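You operate a simulated robot arm through the tools that you are given. There is no shell and no other tool. Be economical: measure what you need, move in short steps, check, and stop when the job is done.

Carry out the task below with a simulated robot arm. There is one attempt and no reset: what you move stays moved.

JOB
Squeeze-test the orange tub on the steel table and sort it.
Fine: hold the lever till HOLD clears; 30 kPa or more goes in the green tray, less in the red one; leave the slide out.

Only the result counts: the job must be done as asked and must still hold three seconds after the hand-in. Knocking over, shifting, dropping, spilling or breaking anything else fails it.

ROBOT AND FRAMES
A 7-joint arm with a two-finger gripper, hanging from a carriage that runs on a rail from [-11, 2461] to [2, -419] (x, y) and turns from -415 to 273 degrees about z. Base frame: it is fixed where the carriage stands at the start and does not move with it; the origin is on the floor, on the carriage's upright axis, x ahead of it, y to its left, z up; the surface under the hand at the start is at about z = 760. Readings come in mm, degrees, newtons and seconds.
With the tool pointing down near the work surface it reaches from about 100 to 500 mm from the robot's upright axis, wherever it stands. Its first joint turns from -166.0 to 166.0 degrees. Places, roughly: inside of the green passed tray [400, -400, 800]; inside of the red reject tray [500, -400, 800]; nest on the tester slide [300, -100, 800]; tester lever [300, -300, 1000]; tester slide [300, 0, 800]. Payload 1.37 kg.
Tool frame: the origin (TCP) lies between the finger pads and is the grasp point; the fingertips stand 16 mm ahead of it; z points along the fingers, y is the line along which they close. The gripper opens to 92 mm. The gripper's body begins 74 mm behind the TCP.
Orientation is told as [roll, pitch, yaw] about the base's x, y, z axes, in that order, counted from this pose: with the fingers straight down and closing along the base's y, the tool's x points along the base's -x, its y along +y and its z along -z.

CONTROLS
- The arm moves only by the tool apply_moves. Its argument "rows" is a list of rows, each an object (a shift or turn left out is 0, a gripper value left out holds the last) with "dp": the shift along the base's x, y, z in cm, a list of three; "dr": the turn, a rotation vector about the base's x, y, z in rad, a list of three; "grip": the closure, from 0 (fully open) to 1 (shut). In form: [{"dp": [dx, dy, dz], "dr": [wx, wy, wz], "grip": grip}, ...]. A call has 1 to 8 rows; each row is the pose to reach, as a shift and turn from the pose commanded when the call began. Each row takes 0.2 s and may step no farther than 50 mm and 8.6 degrees from the row before; otherwise, or with a gripper value out of range, the whole call is refused. A pose out of reach is approached as far as the arm can. The call stops where the force on the tool passes 60 N (or 10 N more than at its start, if that is more) or the arm is blocked; 0.2 s more then pass. Each finger halts on what it meets, pressing with about 26 N; the grip force reading is that of the motor and also rises with nothing between the fingers. The clock runs only during rows and for 0.2 s after the last one: add rows that repeat a pose to give the fingers time. The reply holds the time, the measured pose of the TCP, the force on the tool along the base axes, the opening and the grip force, in the units named above and with some noise, with the torque about the TCP (base axes, N m) and any sound that the robot's microphone picked up.
- Cameras (640 x 400 px; columns grow to the right, rows downward): "scene" is now at [247.9, -32.1, 1601.8]; the picture's right is [-0.54, -0.84, 0.00], its down [-0.79, 0.50, -0.36] and it looks along [0.31, -0.19, -0.93] (base axes); focal length 253 px, centre (320, 200). "wrist" rides on the gripper at [71, 19, -111] in the tool frame; the picture's right is [-0.26, 0.97, 0.00], its down [-0.78, -0.21, -0.59] and it looks along [-0.57, -0.15, 0.81] (tool axes); focal length 280 px, centre (320, 200). There is no depth. A picture from a camera that has moved, and an enlarged one, comes with that camera's place and axes in the base frame and with its lens.
- camera(camera): a new picture of that camera. It takes no simulated time.
- slide_trunk(by): slides the trunk up (or, below 0, down) by that many mm; the arm and the scene camera ride with it, the base frame stays. It gives what a move gives, with no picture.
- roll_base(legs): drives the robot by 1 to 6 legs, each [ahead, left, turn to the left] in mm, mm and degrees, along the robot's own axes; the way and the turn of a leg run together, so that a leg with both is an arc; at most 1500 mm and 180 degrees a leg. The arm and the cameras ride along, it lands a little off, and it stops where it bumps. It keeps to its track: a leg is cut to what the track allows. It gives what a move gives.
- turn_head(pan, tilt): turns the head with the scene camera to pan (to the left, within 155 degrees either way) and tilt (down, from -29 to 69), counted from straight ahead of the robot. It gives what a move gives.
- enlarge(camera, box): a new picture of the part [left, top, right, bottom] of that camera's present view, enlarged. It takes no simulated time.
- hand_in(): hands the job in; it is judged then, once.

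Go step by step. Nothing tells you exact positions but the pictures and the camera data: compare them with the known pose of the tool, close in by small moves and look again before you grip or let go. The budget is 120 turns and 98 pictures, counting those below and the enlarged ones. Unless the task says otherwise, let go and move clear before handing in, and close with one line.

The tools are called after ">>>" as name(argument=value, ...) on one line, values as JSON. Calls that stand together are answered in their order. apply_moves: Moves the arm, as the interface text tells. Its arguments: {"type":"object","properties":{"rows":{"type":"array"}},"required":["rows"]} The other tools are called the same way: slide_trunk (by) slides the trunk up or down; roll_base (legs) drives the base; turn_head (pan, tilt) turns the head that bears the scene camera; camera (camera) takes a picture; enlarge (camera, box) takes an enlarged picture of a part of a camera's view; hand_in () hands the job in.

At the start:

```text
clock: 0.0
tcp_pos: [359.4, -68.2, 1000.0]
tcp_rot: [0.0, 0.0, 0.0]
force: [0.3, 0.8, 0.3]
moment: [0.03, 0.04, 0.01]
finger_gap: 91.9
finger_force: 0.0
trunk travel left (down, up): [-425.0, 235.0]
robot x, y, heading: [-2.4, -0.1, -0.3]
head pan, tilt: [-32.4, 68.8]
```

scene: 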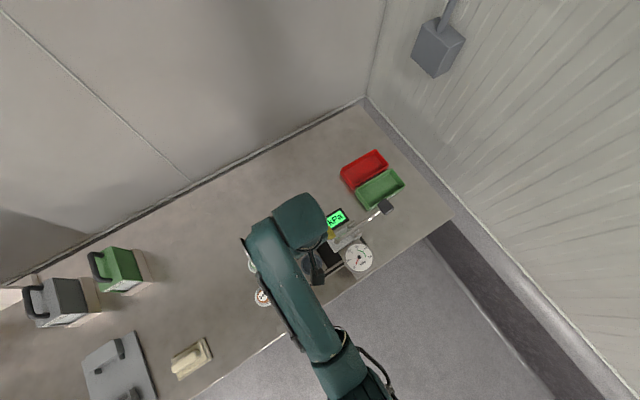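
wrist: 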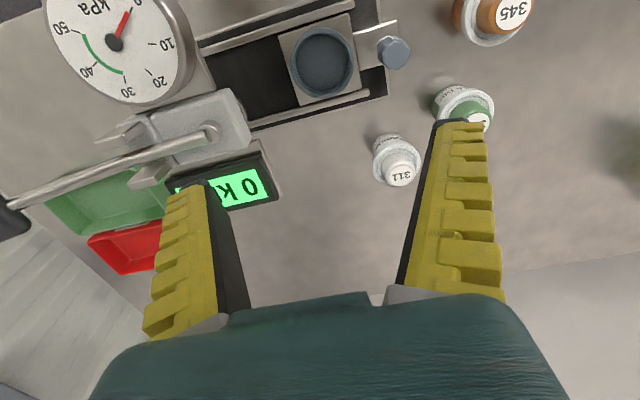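

The wrist view shows the tester (dial, display, slide with a round nest and a knob), a lever, the trays, and three tubs including an orange one. I'll take closer looks to locate everything.

>>> enlarge(camera="wrist", box=[0, 0, 320, 200])

>>> enlarge(camera="wrist", box=[260, 0, 580, 200])

>>> enlarge(camera="scene", box=[220, 140, 440, 320])

```text
2.00 times, centred on (160, 100) of wrist
camera zoom: at [287.7, -48.9, 1111.6], right [0.26, 0.97, 0.0], down [0.78, -0.21, 0.59], along [0.57, -0.15, -0.81], focal length 561 px, centre (640, 400)
```

zoom: 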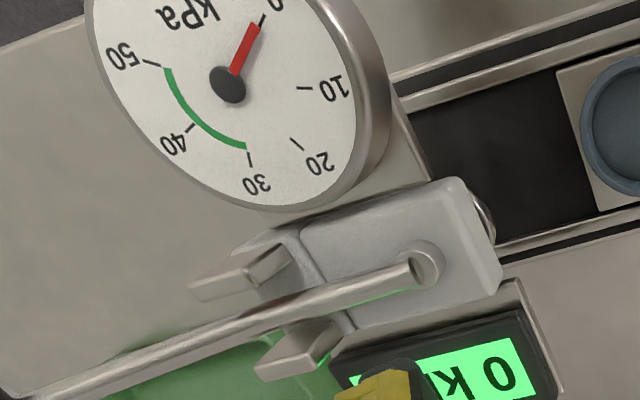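

```text
2.00 times, centred on (420, 100) of wrist
camera zoom: at [287.7, -48.9, 1111.6], right [0.26, 0.97, 0.0], down [0.78, -0.21, 0.59], along [0.57, -0.15, -0.81], focal length 561 px, centre (120, 400)
```

zoom: 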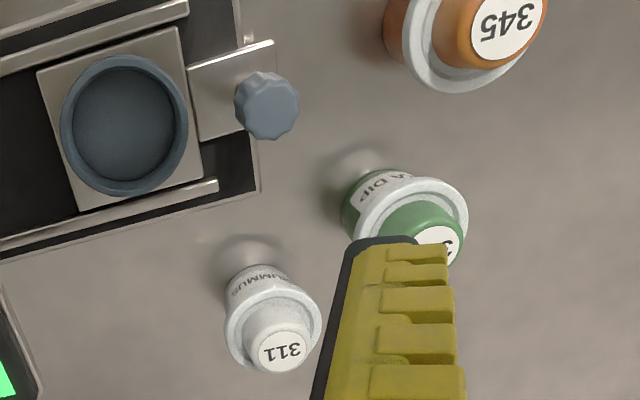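

```text
2.22 times, centred on (330, 230) of scene
camera zoom: at [247.9, -32.1, 1601.8], right [-0.54, -0.84, 0.0], down [-0.79, 0.5, -0.36], along [0.31, -0.19, -0.93], focal length 563 px, centre (298, 133)
```

zoom: 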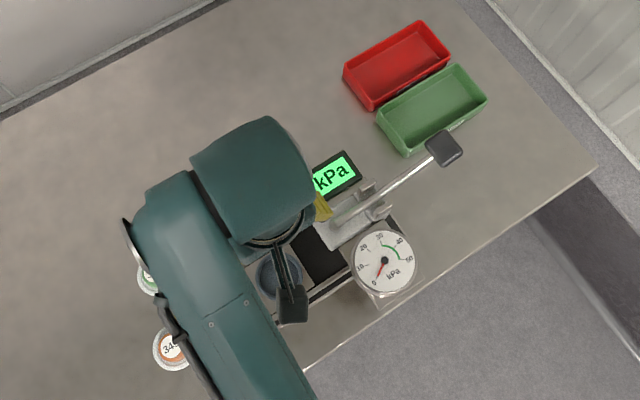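

The orange tub (345) is at roughly [340, 110], with the green and white ones farther out; the nest is near [340, -60] and the knob near [346, 7]. I move over toward the orange tub, staying high, to look closer.

>>> apply_moves(rows=[{"dp": [0, 4.5, 0]}, {"dp": [-1, 9, -1]}, {"dp": [-2, 13.5, -2]}, {"dp": [-4, 17, -3]}, {"dp": [-7, 17.5, -4]}])

>>> camera(camera="wrist")

>>> camera(camera="scene")

```text
clock: 1.2
tcp_pos: [289.7, 108.1, 959.9]
tcp_rot: [0.0, -0.1, 0.0]
force: [0.7, -1.0, -0.3]
moment: [0.0, 0.05, -0.04]
finger_gap: 91.8
finger_force: 0.1
trunk travel left (down, up): [-425.0, 235.0]
robot x, y, heading: [-1.0, -1.0, -0.0]
head pan, tilt: [-32.4, 68.8]
```

```text
92 pictures are left
camera wrist: at [218.3, 126.4, 1071.7], right [0.26, 0.96, 0.0], down [0.78, -0.21, 0.59], along [0.57, -0.15, -0.81], focal length 280 px, centre (320, 200)
```

wrist: 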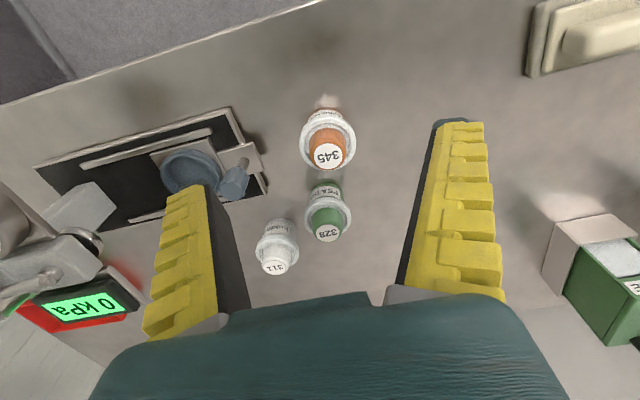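

```text
91 pictures are left
camera scene: at [248.1, -32.0, 1601.9], right [-0.54, -0.84, 0.0], down [-0.79, 0.5, -0.36], along [0.31, -0.19, -0.93], focal length 253 px, centre (320, 200)
```

scene: 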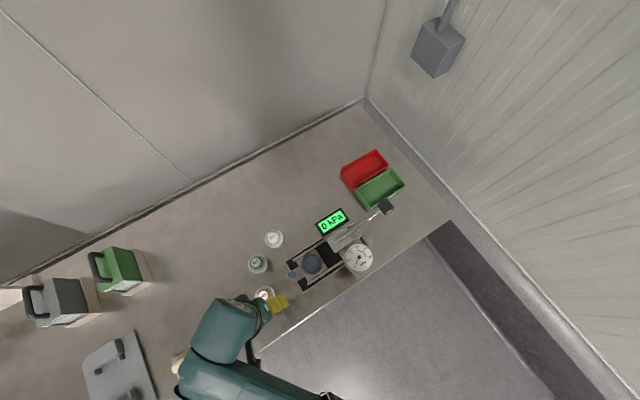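

>>> enlarge(camera="wrist", box=[240, 80, 400, 180])

>>> enlarge(camera="scene", box=[230, 130, 430, 310])

>>> enlarge(camera="wrist", box=[0, 90, 320, 330])

```text
4.00 times, centred on (320, 130) of wrist
camera zoom: at [218.3, 126.4, 1071.7], right [0.26, 0.96, 0.0], down [0.78, -0.21, 0.59], along [0.57, -0.15, -0.81], focal length 1122 px, centre (320, 480)
```

zoom: 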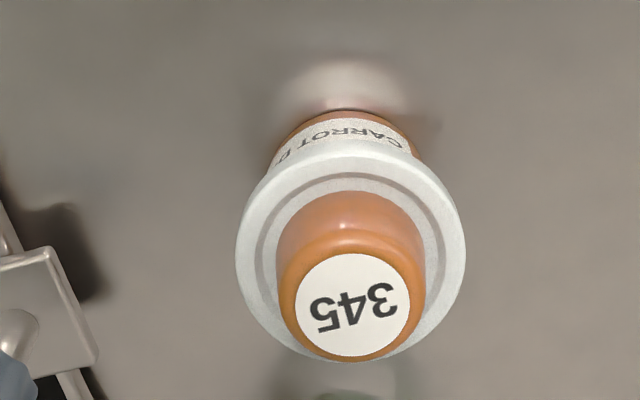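

```text
2.22 times, centred on (330, 220) of scene
camera zoom: at [248.1, -32.0, 1601.9], right [-0.54, -0.84, 0.0], down [-0.79, 0.5, -0.36], along [0.31, -0.19, -0.93], focal length 563 px, centre (298, 156)
```

zoom: 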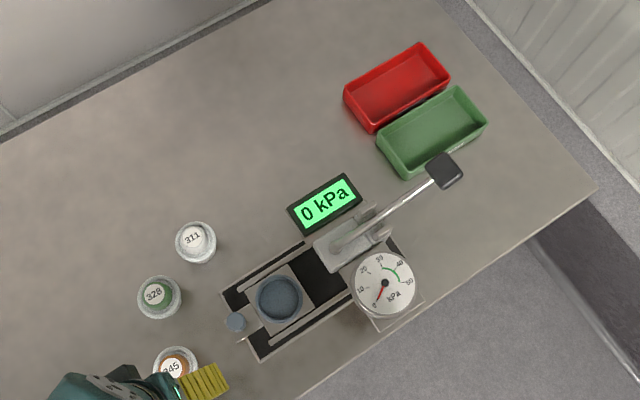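

```text
1.67 times, centred on (160, 210) of wrist
camera zoom: at [218.3, 126.4, 1071.7], right [0.26, 0.96, 0.0], down [0.78, -0.21, 0.59], along [0.57, -0.15, -0.81], focal length 467 px, centre (587, 183)
```

zoom: 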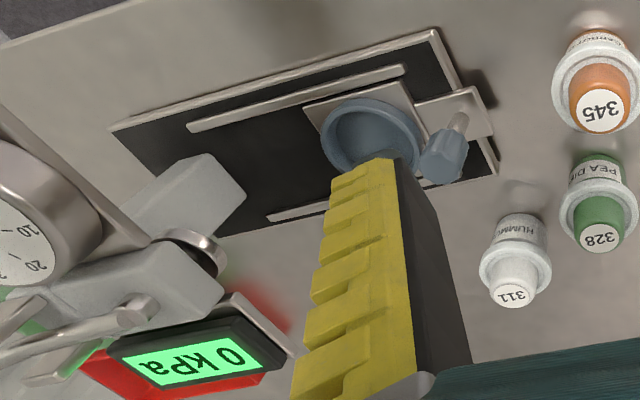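

The tub has a base about 43 mm wide, a lid rim about 57 mm wide near z≈796, and a dome about 37 mm wide topping out near z≈825, centred around [342, 105]. I'll move above it and look again.

>>> apply_moves(rows=[{"dp": [3, -0.2, 0]}, {"dp": [5.2, -0.3, -3.5]}, {"dp": [5.2, -0.3, -7.5]}, {"dp": [5.2, -0.3, -9]}])

>>> camera(camera="wrist")

>>> enlarge(camera="scene", box=[240, 180, 440, 305])

```text
clock: 2.2
tcp_pos: [341.2, 104.4, 870.4]
tcp_rot: [0.0, 0.0, 0.1]
force: [-0.4, -0.4, 0.8]
moment: [0.02, -0.02, 0.02]
finger_gap: 91.8
finger_force: 0.0
trunk travel left (down, up): [-425.0, 235.0]
robot x, y, heading: [-0.8, -0.1, -0.0]
head pan, tilt: [-32.4, 68.8]
```

```text
87 pictures are left
camera wrist: at [269.7, 122.9, 981.0], right [0.26, 0.96, 0.0], down [0.78, -0.21, 0.59], along [0.57, -0.15, -0.81], focal length 280 px, centre (320, 200)
```

wrist: 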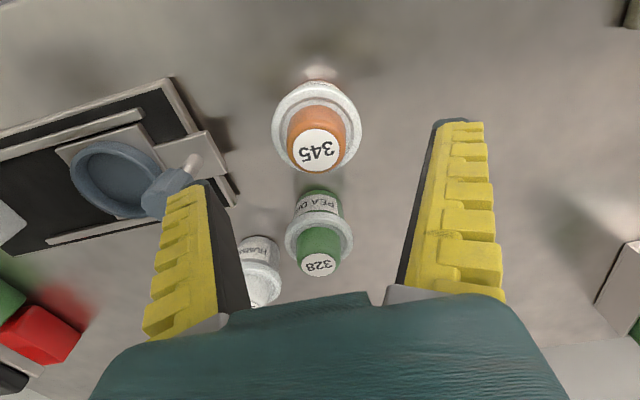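

```text
3.20 times, centred on (340, 242) of scene
camera zoom: at [247.8, -32.1, 1601.8], right [-0.54, -0.84, 0.0], down [-0.79, 0.5, -0.36], along [0.31, -0.19, -0.93], focal length 811 px, centre (256, 64)
```

zoom: 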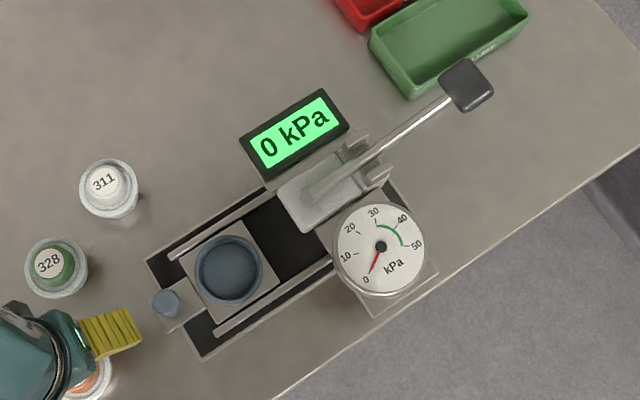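

Tub centre checks out at about [342.5, 103.5]. I'll descend so the pads straddle the lid rim, then look before closing.

>>> apply_moves(rows=[{"dp": [0.1, -0.1, -3]}, {"dp": [0.1, -0.1, -5.5]}, {"dp": [0.1, -0.1, -7.1]}])

>>> camera(camera="wrist")

```text
clock: 3.0
tcp_pos: [341.6, 103.9, 798.7]
tcp_rot: [0.0, 0.0, 0.0]
force: [-0.4, 0.0, 0.9]
moment: [-0.01, 0.02, 0.03]
finger_gap: 91.8
finger_force: 0.1
trunk travel left (down, up): [-425.0, 235.0]
robot x, y, heading: [-0.2, -2.8, -0.5]
head pan, tilt: [-32.4, 68.8]
```

```text
85 pictures are left
camera wrist: at [270.5, 122.0, 910.1], right [0.26, 0.97, 0.0], down [0.78, -0.21, 0.59], along [0.57, -0.15, -0.81], focal length 280 px, centre (320, 200)
```

wrist: 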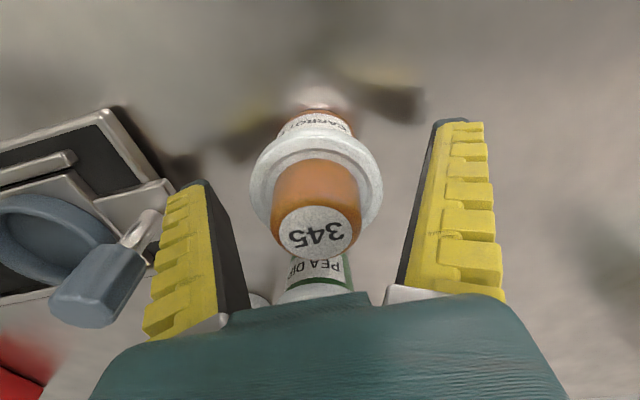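

The rim sits right at TCP height and centred, so I close on it.

>>> apply_moves(rows=[{"grip": 0.4}, {"grip": 0.6}, {"grip": 0.8}, {"grip": 0.8}])

>>> camera(camera="wrist")

```text
clock: 4.0
tcp_pos: [342.7, 104.1, 798.9]
tcp_rot: [-0.1, 0.0, 0.1]
force: [0.7, -0.9, -0.4]
moment: [-0.03, 0.01, -0.01]
finger_gap: 56.0
finger_force: 26.4
trunk travel left (down, up): [-425.0, 235.0]
robot x, y, heading: [-3.0, 1.1, 0.1]
head pan, tilt: [-32.4, 68.8]
```

```text
84 pictures are left
camera wrist: at [270.5, 122.0, 910.4], right [0.26, 0.97, 0.0], down [0.78, -0.21, 0.59], along [0.57, -0.15, -0.81], focal length 280 px, centre (320, 200)
```

wrist: 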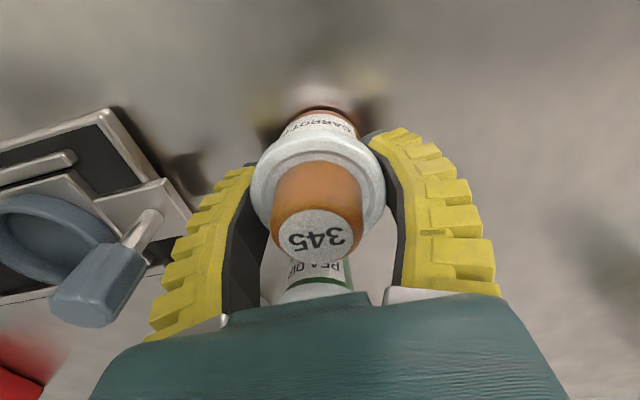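

Gripped at 56 mm. I lift it and move above the nest.

>>> apply_moves(rows=[{"dp": [0, 0, 1.5]}, {"dp": [0, 0, 5]}, {"dp": [0, 0, 9]}, {"dp": [0, -4, 10]}, {"dp": [0, -8.5, 10]}, {"dp": [0, -13, 10]}, {"dp": [0, -16, 10]}])

>>> camera(camera="wrist")

>>> camera(camera="scene")

```text
clock: 5.6
tcp_pos: [341.8, -56.6, 898.1]
tcp_rot: [0.0, 0.1, 0.0]
force: [0.3, -0.6, 0.9]
moment: [0.0, -0.01, 0.0]
finger_gap: 22.8
finger_force: 3.3
trunk travel left (down, up): [-425.0, 235.0]
robot x, y, heading: [4.0, -0.5, 0.2]
head pan, tilt: [-32.4, 68.8]
```

```text
83 pictures are left
camera wrist: at [270.5, -38.5, 1009.5], right [0.26, 0.97, 0.0], down [0.78, -0.21, 0.59], along [0.57, -0.15, -0.81], focal length 280 px, centre (320, 200)
```

wrist: 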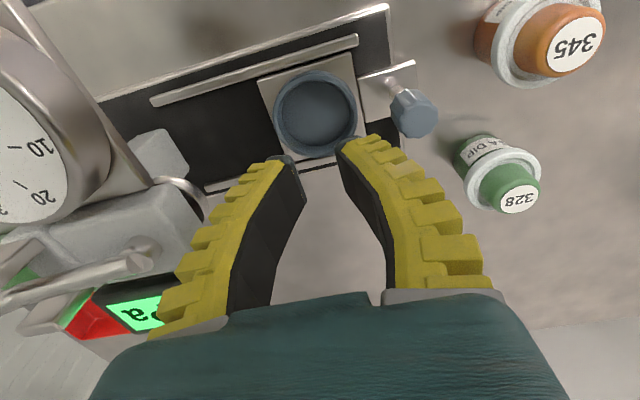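

```text
82 pictures are left
camera scene: at [247.9, -32.1, 1601.8], right [-0.54, -0.84, 0.0], down [-0.79, 0.5, -0.36], along [0.31, -0.19, -0.93], focal length 253 px, centre (320, 200)
```

scene: 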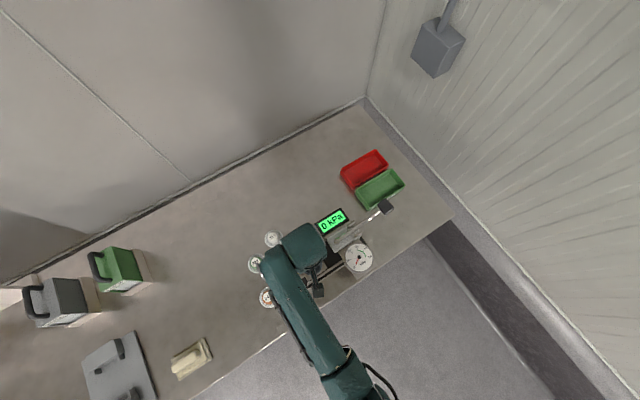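

The tub slipped from the fingers and is still standing at its spot (nothing else touched). I'll open, go back over it, and grip lower this time.

>>> apply_moves(rows=[{"dp": [0, 4.5, 0], "grip": 0}, {"dp": [0, 9, 0], "grip": 0}, {"dp": [0, 13, 0], "grip": 0}, {"dp": [0, 16, 0], "grip": 0}, {"dp": [0, 16, -2.5], "grip": 0}])

>>> camera(camera="wrist")

```text
clock: 6.8
tcp_pos: [344.0, 104.7, 875.3]
tcp_rot: [0.0, -0.2, 0.0]
force: [0.2, 0.1, -0.4]
moment: [-0.07, 0.02, 0.01]
finger_gap: 92.0
finger_force: 0.0
trunk travel left (down, up): [-425.0, 235.0]
robot x, y, heading: [2.2, -2.1, 0.1]
head pan, tilt: [-32.4, 68.8]
```

```text
81 pictures are left
camera wrist: at [272.0, 122.7, 986.1], right [0.26, 0.96, 0.0], down [0.78, -0.21, 0.59], along [0.57, -0.15, -0.81], focal length 280 px, centre (320, 200)
```

wrist: 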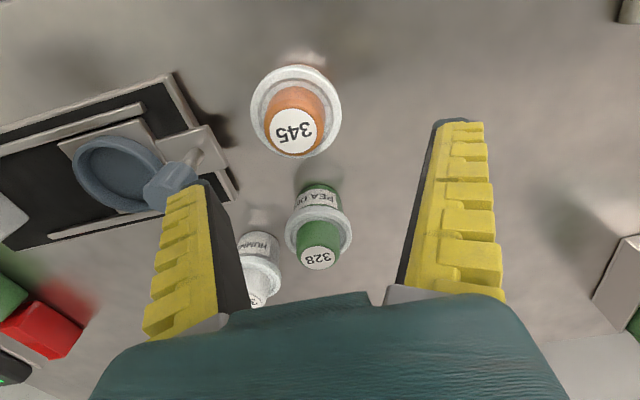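

The tub shifted slightly, to about [332, 92]. I'll recenter and go lower so the fingers wrap under the rim.

>>> apply_moves(rows=[{"dp": [-1.1, -1.25, 0]}, {"dp": [-1.1, -1.25, -3]}, {"dp": [-1.1, -1.25, -6]}, {"dp": [-1.1, -1.25, -8.5]}])

>>> camera(camera="wrist")

```text
clock: 7.8
tcp_pos: [332.3, 91.5, 788.7]
tcp_rot: [0.0, 0.0, 0.0]
force: [-0.2, 0.3, -0.2]
moment: [0.01, -0.02, 0.02]
finger_gap: 91.8
finger_force: 0.1
trunk travel left (down, up): [-425.0, 235.0]
robot x, y, heading: [3.0, -1.9, -0.2]
head pan, tilt: [-32.4, 68.8]
```

```text
80 pictures are left
camera wrist: at [260.5, 109.4, 900.3], right [0.26, 0.96, 0.0], down [0.78, -0.21, 0.59], along [0.57, -0.15, -0.81], focal length 280 px, centre (320, 200)
```

wrist: 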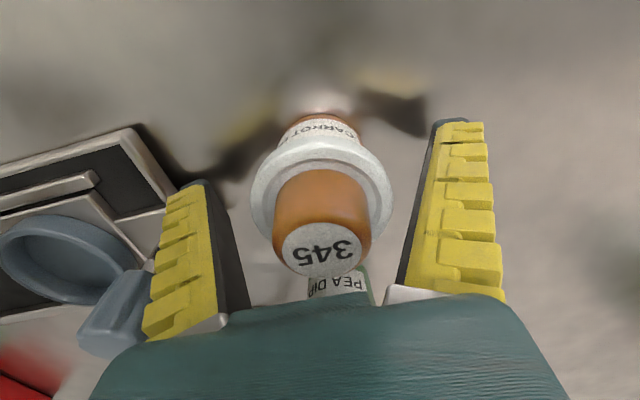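

Centred. I close and lift slowly by a small amount, then check the opening.

>>> apply_moves(rows=[{"grip": 0.5}, {"grip": 1}, {"grip": 1}, {"grip": 1}, {"dp": [0, 0, 0.3], "grip": 1}, {"dp": [0, 0, 0.8], "grip": 1}, {"dp": [0, 0, 1.4], "grip": 1}, {"dp": [0, 0, 2.0], "grip": 1}])

>>> camera(camera="wrist")

```text
clock: 9.6
tcp_pos: [330.6, 91.5, 808.4]
tcp_rot: [0.0, 0.0, -0.1]
force: [-0.4, -0.9, -0.8]
moment: [0.0, 0.03, 0.0]
finger_gap: 52.3
finger_force: 26.1
trunk travel left (down, up): [-425.0, 235.0]
robot x, y, heading: [-2.3, -1.6, 0.0]
head pan, tilt: [-32.4, 68.8]
```

```text
79 pictures are left
camera wrist: at [259.8, 109.3, 920.7], right [0.26, 0.97, 0.0], down [0.78, -0.21, 0.59], along [0.57, -0.15, -0.81], focal length 280 px, centre (320, 200)
```

wrist: 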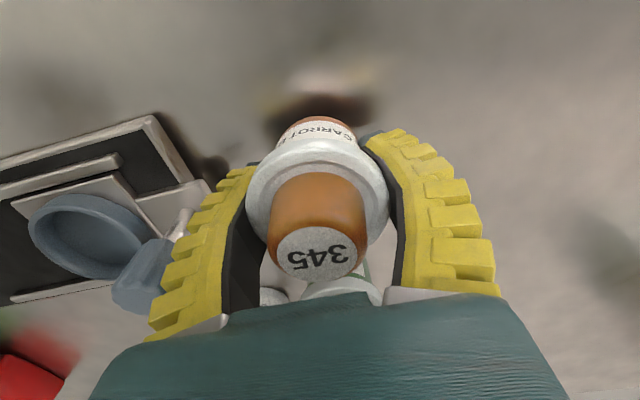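

Now it's held. I lift gently and carry it over the nest at moderate speed.

>>> apply_moves(rows=[{"dp": [0, 0, 1], "grip": 1}, {"dp": [0, 0, 2.5], "grip": 1}, {"dp": [0, 0, 4], "grip": 1}, {"dp": [0, 0, 5.5], "grip": 1}, {"dp": [0, 0, 7], "grip": 1}, {"dp": [0.2, -1, 7.5], "grip": 1}, {"dp": [0.4, -3, 7.5], "grip": 1}])

>>> apply_moves(rows=[{"dp": [0, -1.5, 0], "grip": 1}, {"dp": [0.2, -3.5, 0], "grip": 1}, {"dp": [0.3, -5.5, 0], "grip": 1}, {"dp": [0.4, -7.5, 0], "grip": 1}, {"dp": [0.5, -9.5, 0], "grip": 1}, {"dp": [0.5, -11, 0], "grip": 1}, {"dp": [0.5, -12, 0], "grip": 1}])

>>> camera(camera="wrist")

```text
clock: 11.2
tcp_pos: [335.2, 61.2, 885.9]
tcp_rot: [0.0, 0.0, 0.0]
force: [0.9, 0.1, -0.7]
moment: [0.01, -0.01, 0.02]
finger_gap: 51.9
finger_force: 25.9
trunk travel left (down, up): [-425.0, 235.0]
robot x, y, heading: [-1.3, -1.4, -0.1]
head pan, tilt: [-32.4, 68.8]
```

```text
clock: 12.8
tcp_pos: [338.9, -59.4, 883.9]
tcp_rot: [-0.1, 0.1, 0.1]
force: [0.8, 0.4, -0.7]
moment: [-0.03, -0.02, 0.0]
finger_gap: 52.0
finger_force: 26.0
trunk travel left (down, up): [-425.0, 235.0]
robot x, y, heading: [-2.7, 2.0, -0.0]
head pan, tilt: [-32.4, 68.8]
```

```text
78 pictures are left
camera wrist: at [268.6, -41.4, 995.3], right [0.26, 0.96, 0.0], down [0.78, -0.21, 0.59], along [0.57, -0.15, -0.81], focal length 280 px, centre (320, 200)
```

wrist: 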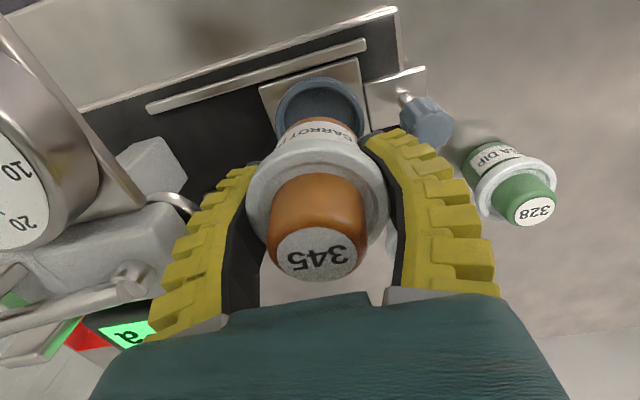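

The tub hangs nearly centred over the nest (nest ≈ [341, -60]). I lower partway and look.

>>> apply_moves(rows=[{"dp": [0.15, 0.1, -1.5], "grip": 1}, {"dp": [0.15, 0.1, -3], "grip": 1}, {"dp": [0.15, 0.1, -4.5], "grip": 1}, {"dp": [0.15, 0.1, -5.2], "grip": 1}])

>>> camera(camera="wrist")

>>> enlarge(camera="scene", box=[250, 190, 410, 290])

```text
clock: 13.8
tcp_pos: [340.9, -58.0, 831.5]
tcp_rot: [0.1, 0.0, 0.0]
force: [0.2, 0.2, -1.0]
moment: [0.02, -0.02, -0.02]
finger_gap: 52.1
finger_force: 25.3
trunk travel left (down, up): [-425.0, 235.0]
robot x, y, heading: [0.5, 1.2, 0.0]
head pan, tilt: [-32.4, 68.8]
```

```text
77 pictures are left
camera wrist: at [270.0, -39.8, 943.2], right [0.26, 0.97, 0.0], down [0.78, -0.21, 0.59], along [0.57, -0.15, -0.81], focal length 280 px, centre (320, 200)
```

wrist: 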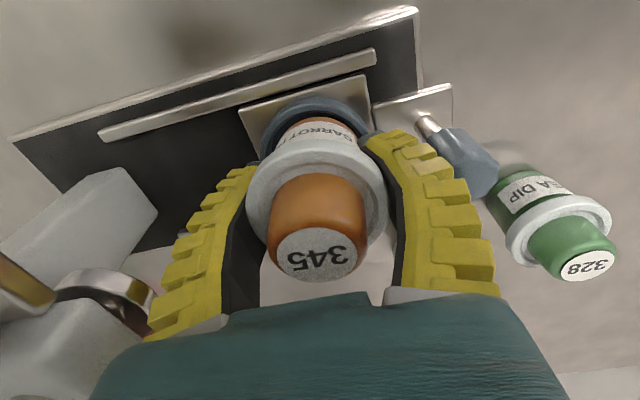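

```text
4.00 times, centred on (330, 240) of scene
camera zoom: at [247.8, -32.1, 1601.8], right [-0.54, -0.84, 0.0], down [-0.79, 0.5, -0.36], along [0.31, -0.19, -0.93], focal length 1014 px, centre (280, 40)
```

zoom: 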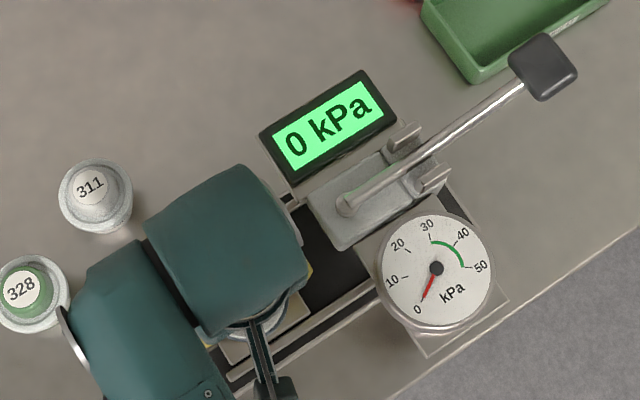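

The tub is within a couple of mm of the nest's centre. I nudge it and lower carefully, watching the force.

>>> apply_moves(rows=[{"dp": [0.1, -0.15, -0.5], "grip": 1}, {"dp": [0.1, -0.15, -1], "grip": 1}, {"dp": [0.1, -0.15, -1.5], "grip": 1}, {"dp": [0.1, -0.15, -1.8], "grip": 1}, {"dp": [0.1, -0.15, -1.8], "grip": 1}])

>>> camera(camera="wrist")

```text
clock: 15.0
tcp_pos: [343.5, -60.1, 815.2]
tcp_rot: [0.0, -0.1, 0.0]
force: [1.3, 0.3, -1.2]
moment: [-0.03, -0.01, 0.03]
finger_gap: 51.9
finger_force: 26.0
trunk travel left (down, up): [-425.0, 235.0]
robot x, y, heading: [0.4, 2.9, 0.2]
head pan, tilt: [-32.4, 68.8]
```

```text
75 pictures are left
camera wrist: at [271.7, -41.3, 926.1], right [0.26, 0.97, 0.0], down [0.78, -0.21, 0.59], along [0.57, -0.15, -0.81], focal length 280 px, centre (320, 200)
```

wrist: 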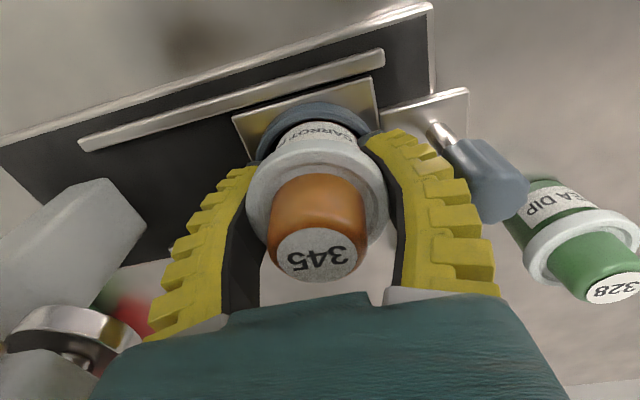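

No contact yet; continue lowering in small steps.

>>> apply_moves(rows=[{"dp": [0, 0, -0.2], "grip": 1}, {"dp": [0, 0, -0.4], "grip": 1}, {"dp": [0, 0, -0.4], "grip": 1}])

>>> enlarge(camera="wrist", box=[200, 80, 460, 280])

```text
clock: 15.8
tcp_pos: [343.3, -58.9, 811.6]
tcp_rot: [-0.1, -0.1, 0.0]
force: [-2.3, -0.4, 10.3]
moment: [-0.24, 0.21, -0.01]
finger_gap: 52.2
finger_force: 26.3
trunk travel left (down, up): [-425.0, 235.0]
robot x, y, heading: [-1.9, -2.1, 0.1]
head pan, tilt: [-32.4, 68.8]
```

```text
2.00 times, centred on (330, 180) of wrist
camera zoom: at [271.9, -41.3, 922.7], right [0.26, 0.97, 0.0], down [0.78, -0.21, 0.59], along [0.57, -0.16, -0.81], focal length 561 px, centre (300, 240)
```

zoom: 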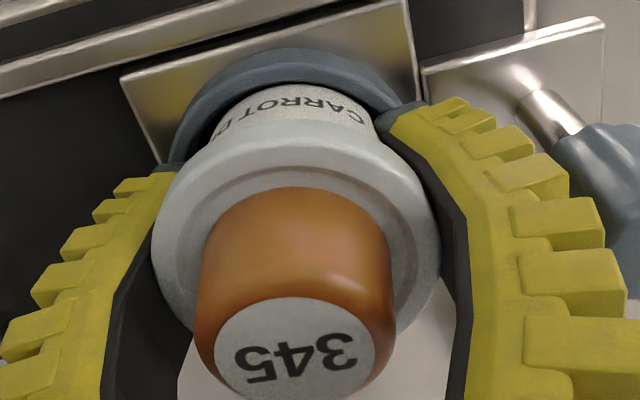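

Contact of about 10 N, most likely a fingertip on the ring; the tub's base is inside the nest. I ease up 1 mm and open only partway, since the knob is close to the right finger.

>>> apply_moves(rows=[{"dp": [0, 0, 0.1], "grip": 0.5}, {"dp": [0, 0, 0.1], "grip": 0.38}, {"dp": [0, 0, 0.1], "grip": 0.28}, {"dp": [0, 0, 0.1], "grip": 0.28}])

>>> camera(camera="wrist")

```text
clock: 16.8
tcp_pos: [341.8, -60.9, 811.0]
tcp_rot: [-0.1, 0.1, 0.0]
force: [-0.2, -2.9, -1.3]
moment: [-0.06, -0.03, -0.04]
finger_gap: 66.5
finger_force: 0.1
trunk travel left (down, up): [-425.0, 235.0]
robot x, y, heading: [-0.9, -1.0, 0.1]
head pan, tilt: [-32.4, 68.8]
```

```text
73 pictures are left
camera wrist: at [271.0, -41.6, 922.4], right [0.26, 0.96, 0.0], down [0.78, -0.21, 0.59], along [0.57, -0.15, -0.81], focal length 280 px, centre (320, 200)
```

wrist: 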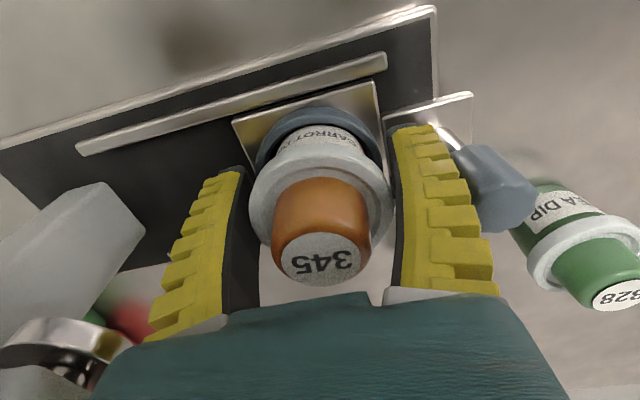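

The tub is seated and upright. I lift off slowly.

>>> apply_moves(rows=[{"dp": [0, 0, 0.5], "grip": 0.3}, {"dp": [0, 0, 1.2], "grip": 0.3}, {"dp": [0, 0, 2], "grip": 0.3}, {"dp": [0, 0, 3.5], "grip": 0.3}, {"dp": [0, 0, 5.5], "grip": 0.3}, {"dp": [0, 0, 8], "grip": 0.3}])

>>> camera(camera="wrist")

```text
clock: 18.2
tcp_pos: [341.6, -59.1, 891.3]
tcp_rot: [0.1, 0.1, 0.0]
force: [-0.5, 0.5, -0.3]
moment: [0.01, -0.02, 0.03]
finger_gap: 66.7
finger_force: 1.9
trunk travel left (down, up): [-425.0, 235.0]
robot x, y, heading: [-1.0, 0.8, -0.1]
head pan, tilt: [-32.4, 68.8]
```

```text
72 pictures are left
camera wrist: at [271.1, -40.7, 1002.9], right [0.26, 0.97, 0.0], down [0.78, -0.21, 0.59], along [0.57, -0.15, -0.81], focal length 280 px, centre (320, 200)
```

wrist: 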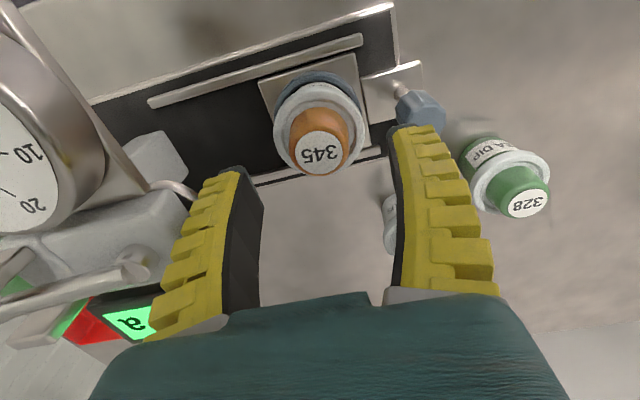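

The tub sits in the nest. A quick check of its seating and of the knob and slide geometry.

>>> enlarge(camera="wrist", box=[230, 40, 470, 190])

>>> enlarge(camera="wrist", box=[0, 60, 260, 340])

```text
2.67 times, centred on (350, 115) of wrist
camera zoom: at [271.1, -40.7, 1002.9], right [0.26, 0.97, 0.0], down [0.78, -0.21, 0.59], along [0.57, -0.15, -0.81], focal length 748 px, centre (240, 427)
```

zoom: 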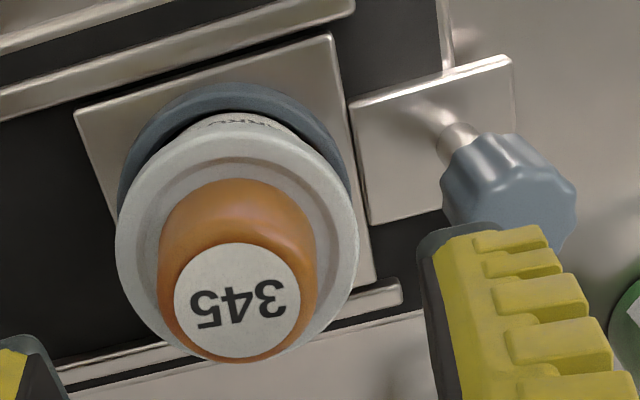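

```text
1.43 times, centred on (130, 200) of wrist
camera zoom: at [271.1, -40.7, 1002.9], right [0.26, 0.97, 0.0], down [0.78, -0.21, 0.59], along [0.57, -0.15, -0.81], focal length 401 px, centre (591, 200)
```

zoom: 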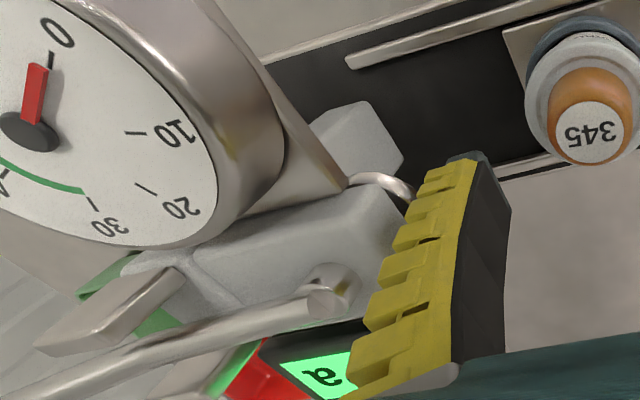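

Tub seated upright. Next I'll turn the hand -90° about z (camera swings to +y, looking toward the tester) above the knob, to grip the knob along x.

>>> apply_moves(rows=[{"dp": [0, 1, 1], "dr": [0, 0, -0.14], "grip": 0}, {"dp": [0, 2, 2], "dr": [0, 0, -0.28], "grip": 0}, {"dp": [0, 3, 3], "dr": [0, 0, -0.42], "grip": 0}, {"dp": [0, 4, 3], "dr": [0, 0, -0.56], "grip": 0}, {"dp": [0, 5, 3], "dr": [0, 0, -0.7], "grip": 0}, {"dp": [0, 6, 3], "dr": [0, 0, -0.84], "grip": 0}, {"dp": [0, 6.2, 3], "dr": [0, 0, -0.98], "grip": 0}, {"dp": [0, 6.2, 3], "dr": [0, 0, -1.12], "grip": 0}])

>>> apply_moves(rows=[{"dr": [0, 0, -0.15]}, {"dr": [0, 0, -0.3]}, {"dr": [0, 0, -0.4508]}])

>>> camera(camera="wrist")

```text
clock: 20.0
tcp_pos: [341.7, 2.7, 920.8]
tcp_rot: [0.0, 0.0, -64.3]
force: [-0.8, 0.1, 0.3]
moment: [-0.02, -0.01, -0.01]
finger_gap: 92.0
finger_force: 0.1
trunk travel left (down, up): [-425.0, 235.0]
robot x, y, heading: [-0.8, -2.4, 0.1]
head pan, tilt: [-32.4, 68.8]
```

```text
clock: 20.8
tcp_pos: [342.2, 3.6, 920.4]
tcp_rot: [-0.1, 0.0, -90.2]
force: [-0.5, -0.1, 1.1]
moment: [-0.02, -0.01, -0.02]
finger_gap: 91.8
finger_force: 0.0
trunk travel left (down, up): [-425.0, 235.0]
robot x, y, heading: [1.5, -2.5, -0.1]
head pan, tilt: [-32.4, 68.8]
```

```text
69 pictures are left
camera wrist: at [361.5, 72.9, 1032.5], right [0.96, -0.26, 0.0], down [-0.21, -0.78, 0.59], along [-0.16, -0.57, -0.81], focal length 280 px, centre (320, 200)
```

wrist: 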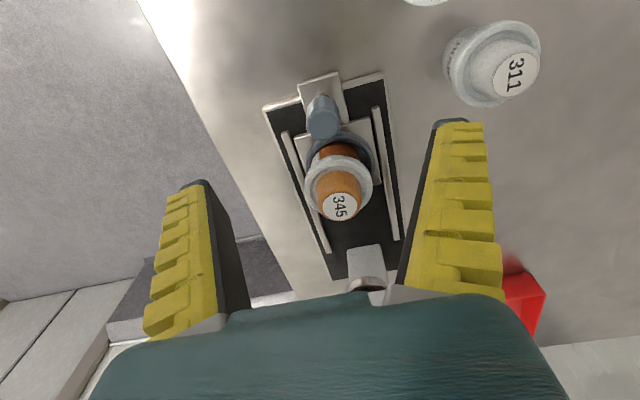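

The knob is at about [342, 0], top near z 836. I descend around it.

>>> apply_moves(rows=[{"dp": [0, -0.2, -4], "grip": 0.2}, {"dp": [0, -0.2, -7], "grip": 0.3}, {"dp": [0, -0.2, -9.3], "grip": 0.3}])

>>> camera(camera="wrist")

```text
clock: 21.6
tcp_pos: [340.1, 1.1, 829.0]
tcp_rot: [0.0, 0.0, -89.9]
force: [-0.7, 0.6, 0.9]
moment: [0.01, 0.02, 0.04]
finger_gap: 66.5
finger_force: 1.4
trunk travel left (down, up): [-425.0, 235.0]
robot x, y, heading: [-0.8, 0.4, -0.2]
head pan, tilt: [-32.4, 68.8]
```

```text
68 pictures are left
camera wrist: at [360.3, 70.7, 940.0], right [0.96, -0.26, 0.0], down [-0.21, -0.78, 0.59], along [-0.15, -0.57, -0.81], focal length 280 px, centre (320, 200)
```

wrist: 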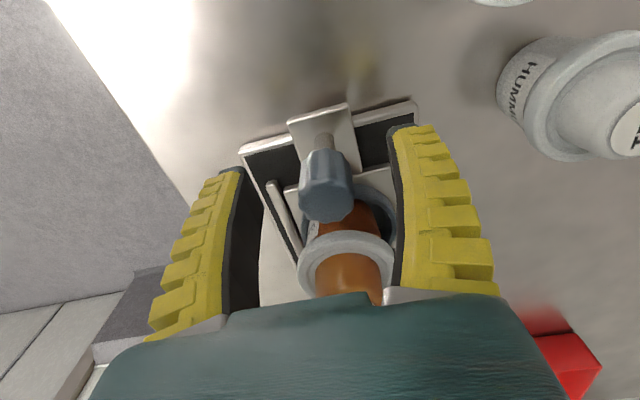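

The knob is between the pads at TCP height. I close on it.

>>> apply_moves(rows=[{"dp": [0, 0, -0.2], "grip": 0.6}, {"dp": [0, 0, -0.2], "grip": 0.9}, {"dp": [0, 0, -0.2], "grip": 0.9}, {"dp": [0, 0, -0.2], "grip": 0.9}])

>>> camera(camera="wrist")

>>> camera(camera="scene")

```text
clock: 22.6
tcp_pos: [343.5, 1.1, 828.9]
tcp_rot: [0.2, 0.0, -89.9]
force: [5.8, 0.8, 4.7]
moment: [0.49, -0.04, -0.07]
finger_gap: 16.7
finger_force: 25.7
trunk travel left (down, up): [-425.0, 235.0]
robot x, y, heading: [-0.9, -3.2, 0.1]
head pan, tilt: [-32.4, 68.8]
```

```text
67 pictures are left
camera wrist: at [363.1, 70.9, 939.5], right [0.97, -0.26, 0.0], down [-0.21, -0.78, 0.59], along [-0.15, -0.57, -0.81], focal length 280 px, centre (320, 200)
```

wrist: 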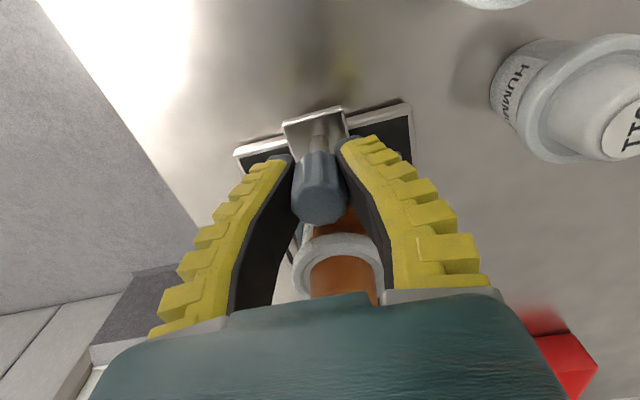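

```text
66 pictures are left
camera scene: at [248.6, -31.9, 1602.2], right [-0.54, -0.84, 0.0], down [-0.79, 0.5, -0.36], along [0.31, -0.19, -0.93], focal length 253 px, centre (320, 200)
```

scene: 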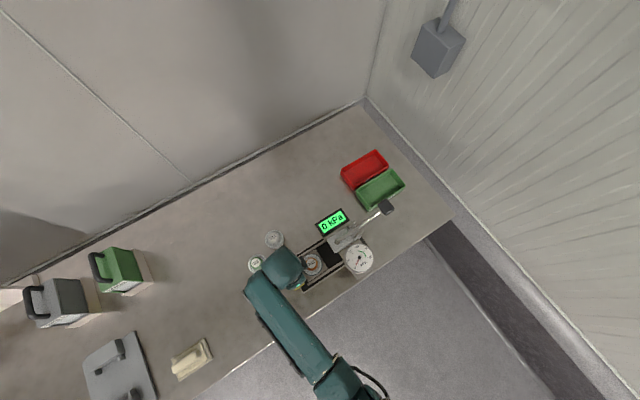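

Knob gripped. I push the slide in toward -y, halfway first.

>>> apply_moves(rows=[{"dp": [0, -0.6, 0], "grip": 0.9}, {"dp": [0, -1.5, 0], "grip": 0.9}, {"dp": [0, -2.5, 0], "grip": 0.9}, {"dp": [0, -3.5, 0], "grip": 0.9}, {"dp": [0, -4.5, 0], "grip": 0.9}])

>>> camera(camera="wrist")

>>> enlarge(camera="scene", box=[240, 180, 440, 305])

```text
clock: 23.8
tcp_pos: [344.6, -45.0, 827.2]
tcp_rot: [0.2, -0.1, -90.1]
force: [4.0, 1.0, 12.6]
moment: [0.11, -0.09, -0.02]
finger_gap: 16.6
finger_force: 26.1
trunk travel left (down, up): [-425.0, 235.0]
robot x, y, heading: [-6.1, 1.2, -0.1]
head pan, tilt: [-32.4, 68.8]
```

```text
65 pictures are left
camera wrist: at [363.4, 25.4, 939.1], right [0.97, -0.26, 0.0], down [-0.21, -0.78, 0.59], along [-0.15, -0.57, -0.81], focal length 280 px, centre (320, 200)
```

wrist: 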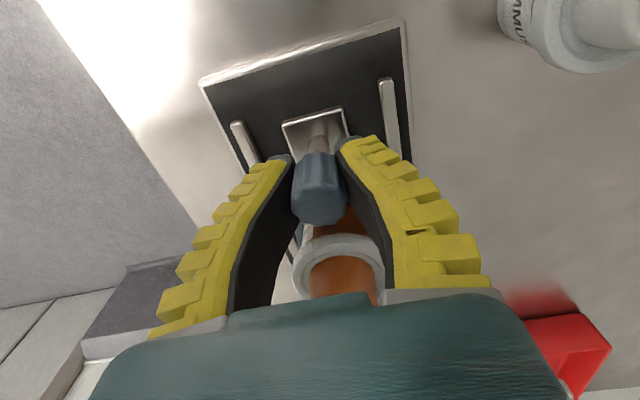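

```text
3.20 times, centred on (340, 242) of scene
camera zoom: at [248.7, -32.1, 1602.2], right [-0.54, -0.84, 0.0], down [-0.79, 0.5, -0.36], along [0.31, -0.19, -0.93], focal length 811 px, centre (256, 64)
```

zoom: 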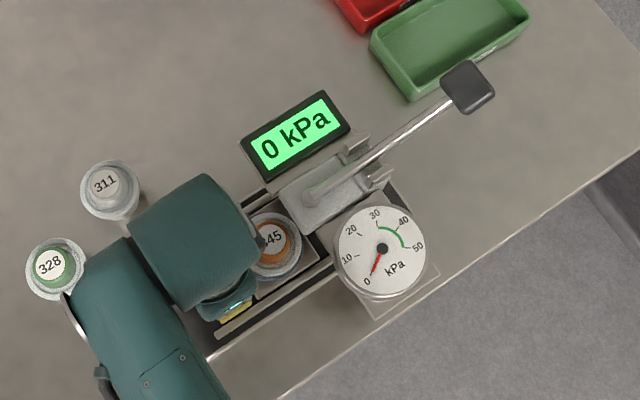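

The slide moves with the tub. I push on a bit more and check the clearance to the press head.

>>> apply_moves(rows=[{"dp": [0, -0.8, 0], "grip": 0.9}, {"dp": [0, -1.6, 0], "grip": 0.9}, {"dp": [0, -2.4, 0], "grip": 0.9}])

>>> camera(camera="wrist")

>>> enlarge(camera="scene", box=[240, 180, 440, 305])

```text
clock: 24.6
tcp_pos: [344.4, -68.6, 827.7]
tcp_rot: [0.2, 0.0, -90.0]
force: [5.3, 1.0, 16.1]
moment: [0.01, -0.08, -0.01]
finger_gap: 16.6
finger_force: 25.8
trunk travel left (down, up): [-425.0, 235.0]
robot x, y, heading: [-2.1, -1.3, 0.0]
head pan, tilt: [-32.4, 68.8]
```

```text
63 pictures are left
camera wrist: at [363.5, 1.4, 938.7], right [0.96, -0.26, 0.0], down [-0.21, -0.78, 0.59], along [-0.15, -0.57, -0.81], focal length 280 px, centre (320, 200)
```

wrist: 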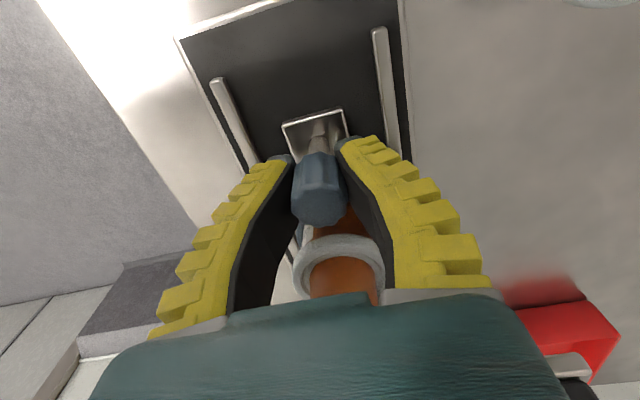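

```text
3.20 times, centred on (340, 242) of scene
camera zoom: at [248.9, -32.1, 1602.3], right [-0.54, -0.84, 0.0], down [-0.79, 0.5, -0.36], along [0.31, -0.19, -0.93], focal length 811 px, centre (256, 64)
```

zoom: 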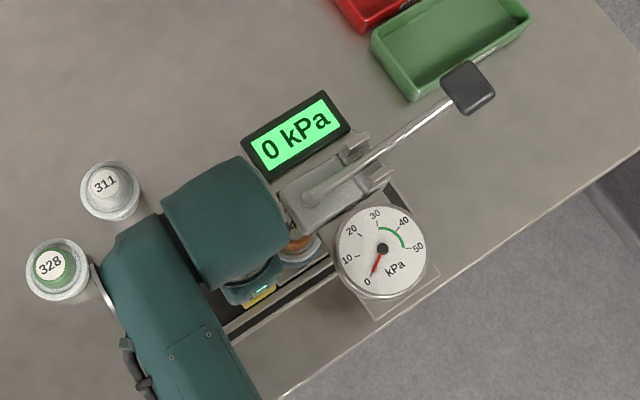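

To keep the wrist clear of the press head, I'll release the knob and finish the push from behind it with closed fingers.

>>> apply_moves(rows=[{"grip": 0.5}, {"grip": 0.4}, {"dp": [0, 0, 1.5], "grip": 0.4}, {"dp": [0, 0, 4], "grip": 0.4}, {"dp": [0, 2, 4.5], "grip": 0.7}, {"dp": [0, 4.5, 4.5], "grip": 1}, {"dp": [0, 4.5, 4.5], "grip": 1}])

>>> camera(camera="wrist")

>>> enlarge(camera="scene", box=[240, 180, 440, 305])

```text
clock: 26.2
tcp_pos: [340.8, -23.1, 870.3]
tcp_rot: [0.1, 0.0, -90.0]
force: [-0.1, -0.9, 0.3]
moment: [-0.01, -0.03, 0.01]
finger_gap: 0.0
finger_force: 25.6
trunk travel left (down, up): [-425.0, 235.0]
robot x, y, heading: [0.2, 1.1, -0.1]
head pan, tilt: [-32.4, 68.8]
```

```text
61 pictures are left
camera wrist: at [361.3, 47.3, 982.5], right [0.97, -0.26, 0.0], down [-0.21, -0.78, 0.59], along [-0.15, -0.57, -0.81], focal length 280 px, centre (320, 200)
```

wrist: 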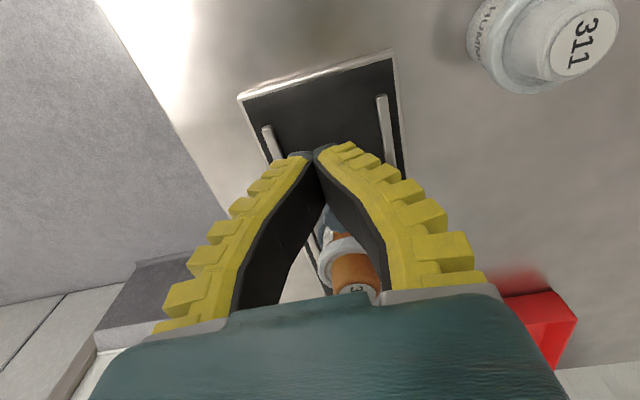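

```text
3.20 times, centred on (340, 242) of scene
camera zoom: at [247.9, -32.0, 1601.8], right [-0.54, -0.84, 0.0], down [-0.79, 0.5, -0.36], along [0.31, -0.19, -0.93], focal length 811 px, centre (256, 64)
```

zoom: 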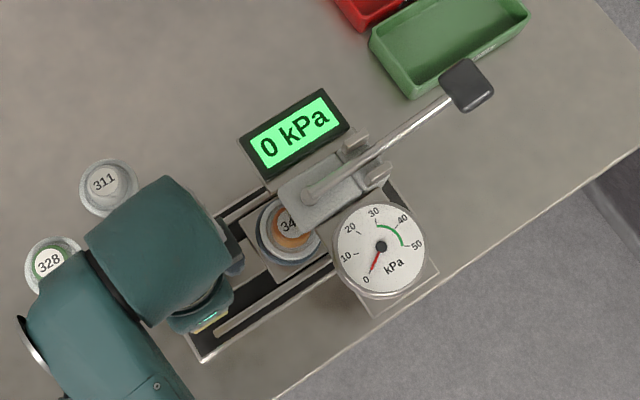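

Clear of the knob. I lower behind it and push.

>>> apply_moves(rows=[{"dp": [0.1, 0, -2.5], "grip": 1}, {"dp": [0.1, 0, -4.4], "grip": 1}, {"dp": [0.1, -1, -4.4], "grip": 1}, {"dp": [0.1, -2, -4.4], "grip": 1}, {"dp": [0.1, -3, -4.4], "grip": 1}, {"dp": [0.1, -3.5, -4.4], "grip": 1}])

>>> camera(camera="wrist")

>>> enlarge(camera="scene", box=[240, 180, 440, 305])

```text
clock: 27.6
tcp_pos: [343.9, -55.9, 828.3]
tcp_rot: [0.0, 0.1, -90.1]
force: [-0.5, 6.2, 1.5]
moment: [-0.02, 0.0, 0.03]
finger_gap: 0.4
finger_force: 26.6
trunk travel left (down, up): [-425.0, 235.0]
robot x, y, heading: [-1.5, 1.7, -0.3]
head pan, tilt: [-32.4, 68.8]
```

```text
59 pictures are left
camera wrist: at [362.6, 13.3, 938.4], right [0.97, -0.26, 0.0], down [-0.21, -0.78, 0.59], along [-0.15, -0.57, -0.81], focal length 280 px, centre (320, 200)
```

wrist: 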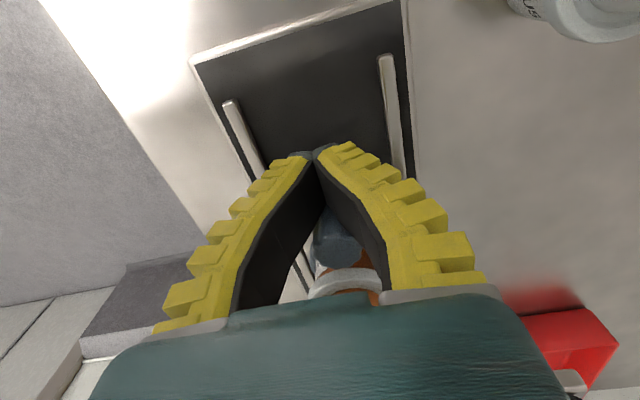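

```text
3.20 times, centred on (340, 242) of scene
camera zoom: at [247.9, -31.4, 1601.8], right [-0.54, -0.84, 0.0], down [-0.79, 0.5, -0.36], along [0.31, -0.19, -0.93], focal length 811 px, centre (256, 64)
```

zoom: 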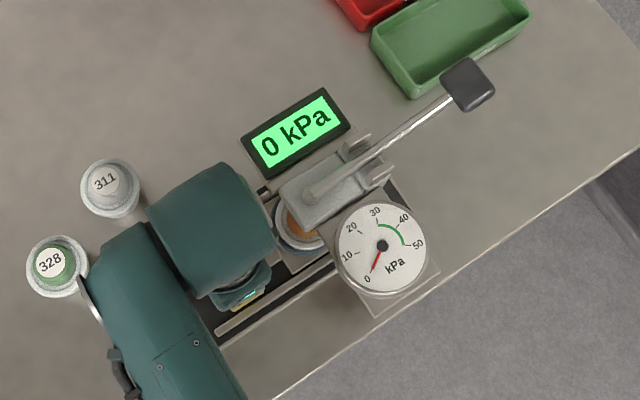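

Pushing with about 6 N. I continue until it meets the end stop or makes a sound.

>>> apply_moves(rows=[{"dp": [0, -0.5, 0], "grip": 1}, {"dp": [0, -1, 0], "grip": 1}, {"dp": [0, -1.5, 0], "grip": 1}])

>>> enlarge(camera="scene", box=[240, 180, 440, 305])

```text
clock: 28.4
tcp_pos: [345.0, -57.0, 827.0]
tcp_rot: [0.0, 1.2, -89.8]
force: [-3.6, 48.5, 12.0]
moment: [0.11, -0.1, 0.23]
finger_gap: 0.0
finger_force: 25.7
trunk travel left (down, up): [-425.0, 235.0]
robot x, y, heading: [0.5, -0.2, 0.0]
head pan, tilt: [-32.4, 68.8]
```

```text
3.20 times, centred on (340, 242) of scene
camera zoom: at [247.8, -26.3, 1601.7], right [-0.54, -0.84, -0.01], down [-0.79, 0.5, -0.36], along [0.31, -0.19, -0.93], focal length 811 px, centre (256, 64)
```

zoom: 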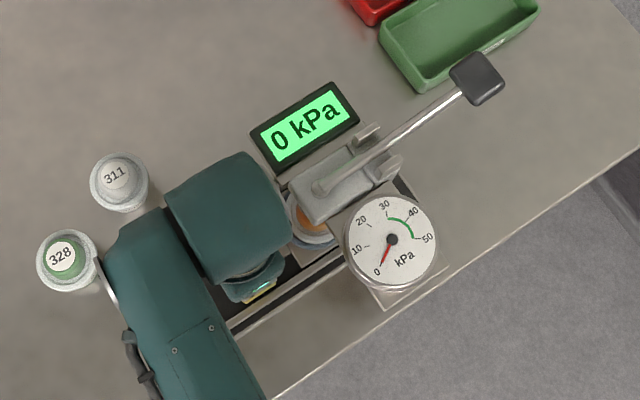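

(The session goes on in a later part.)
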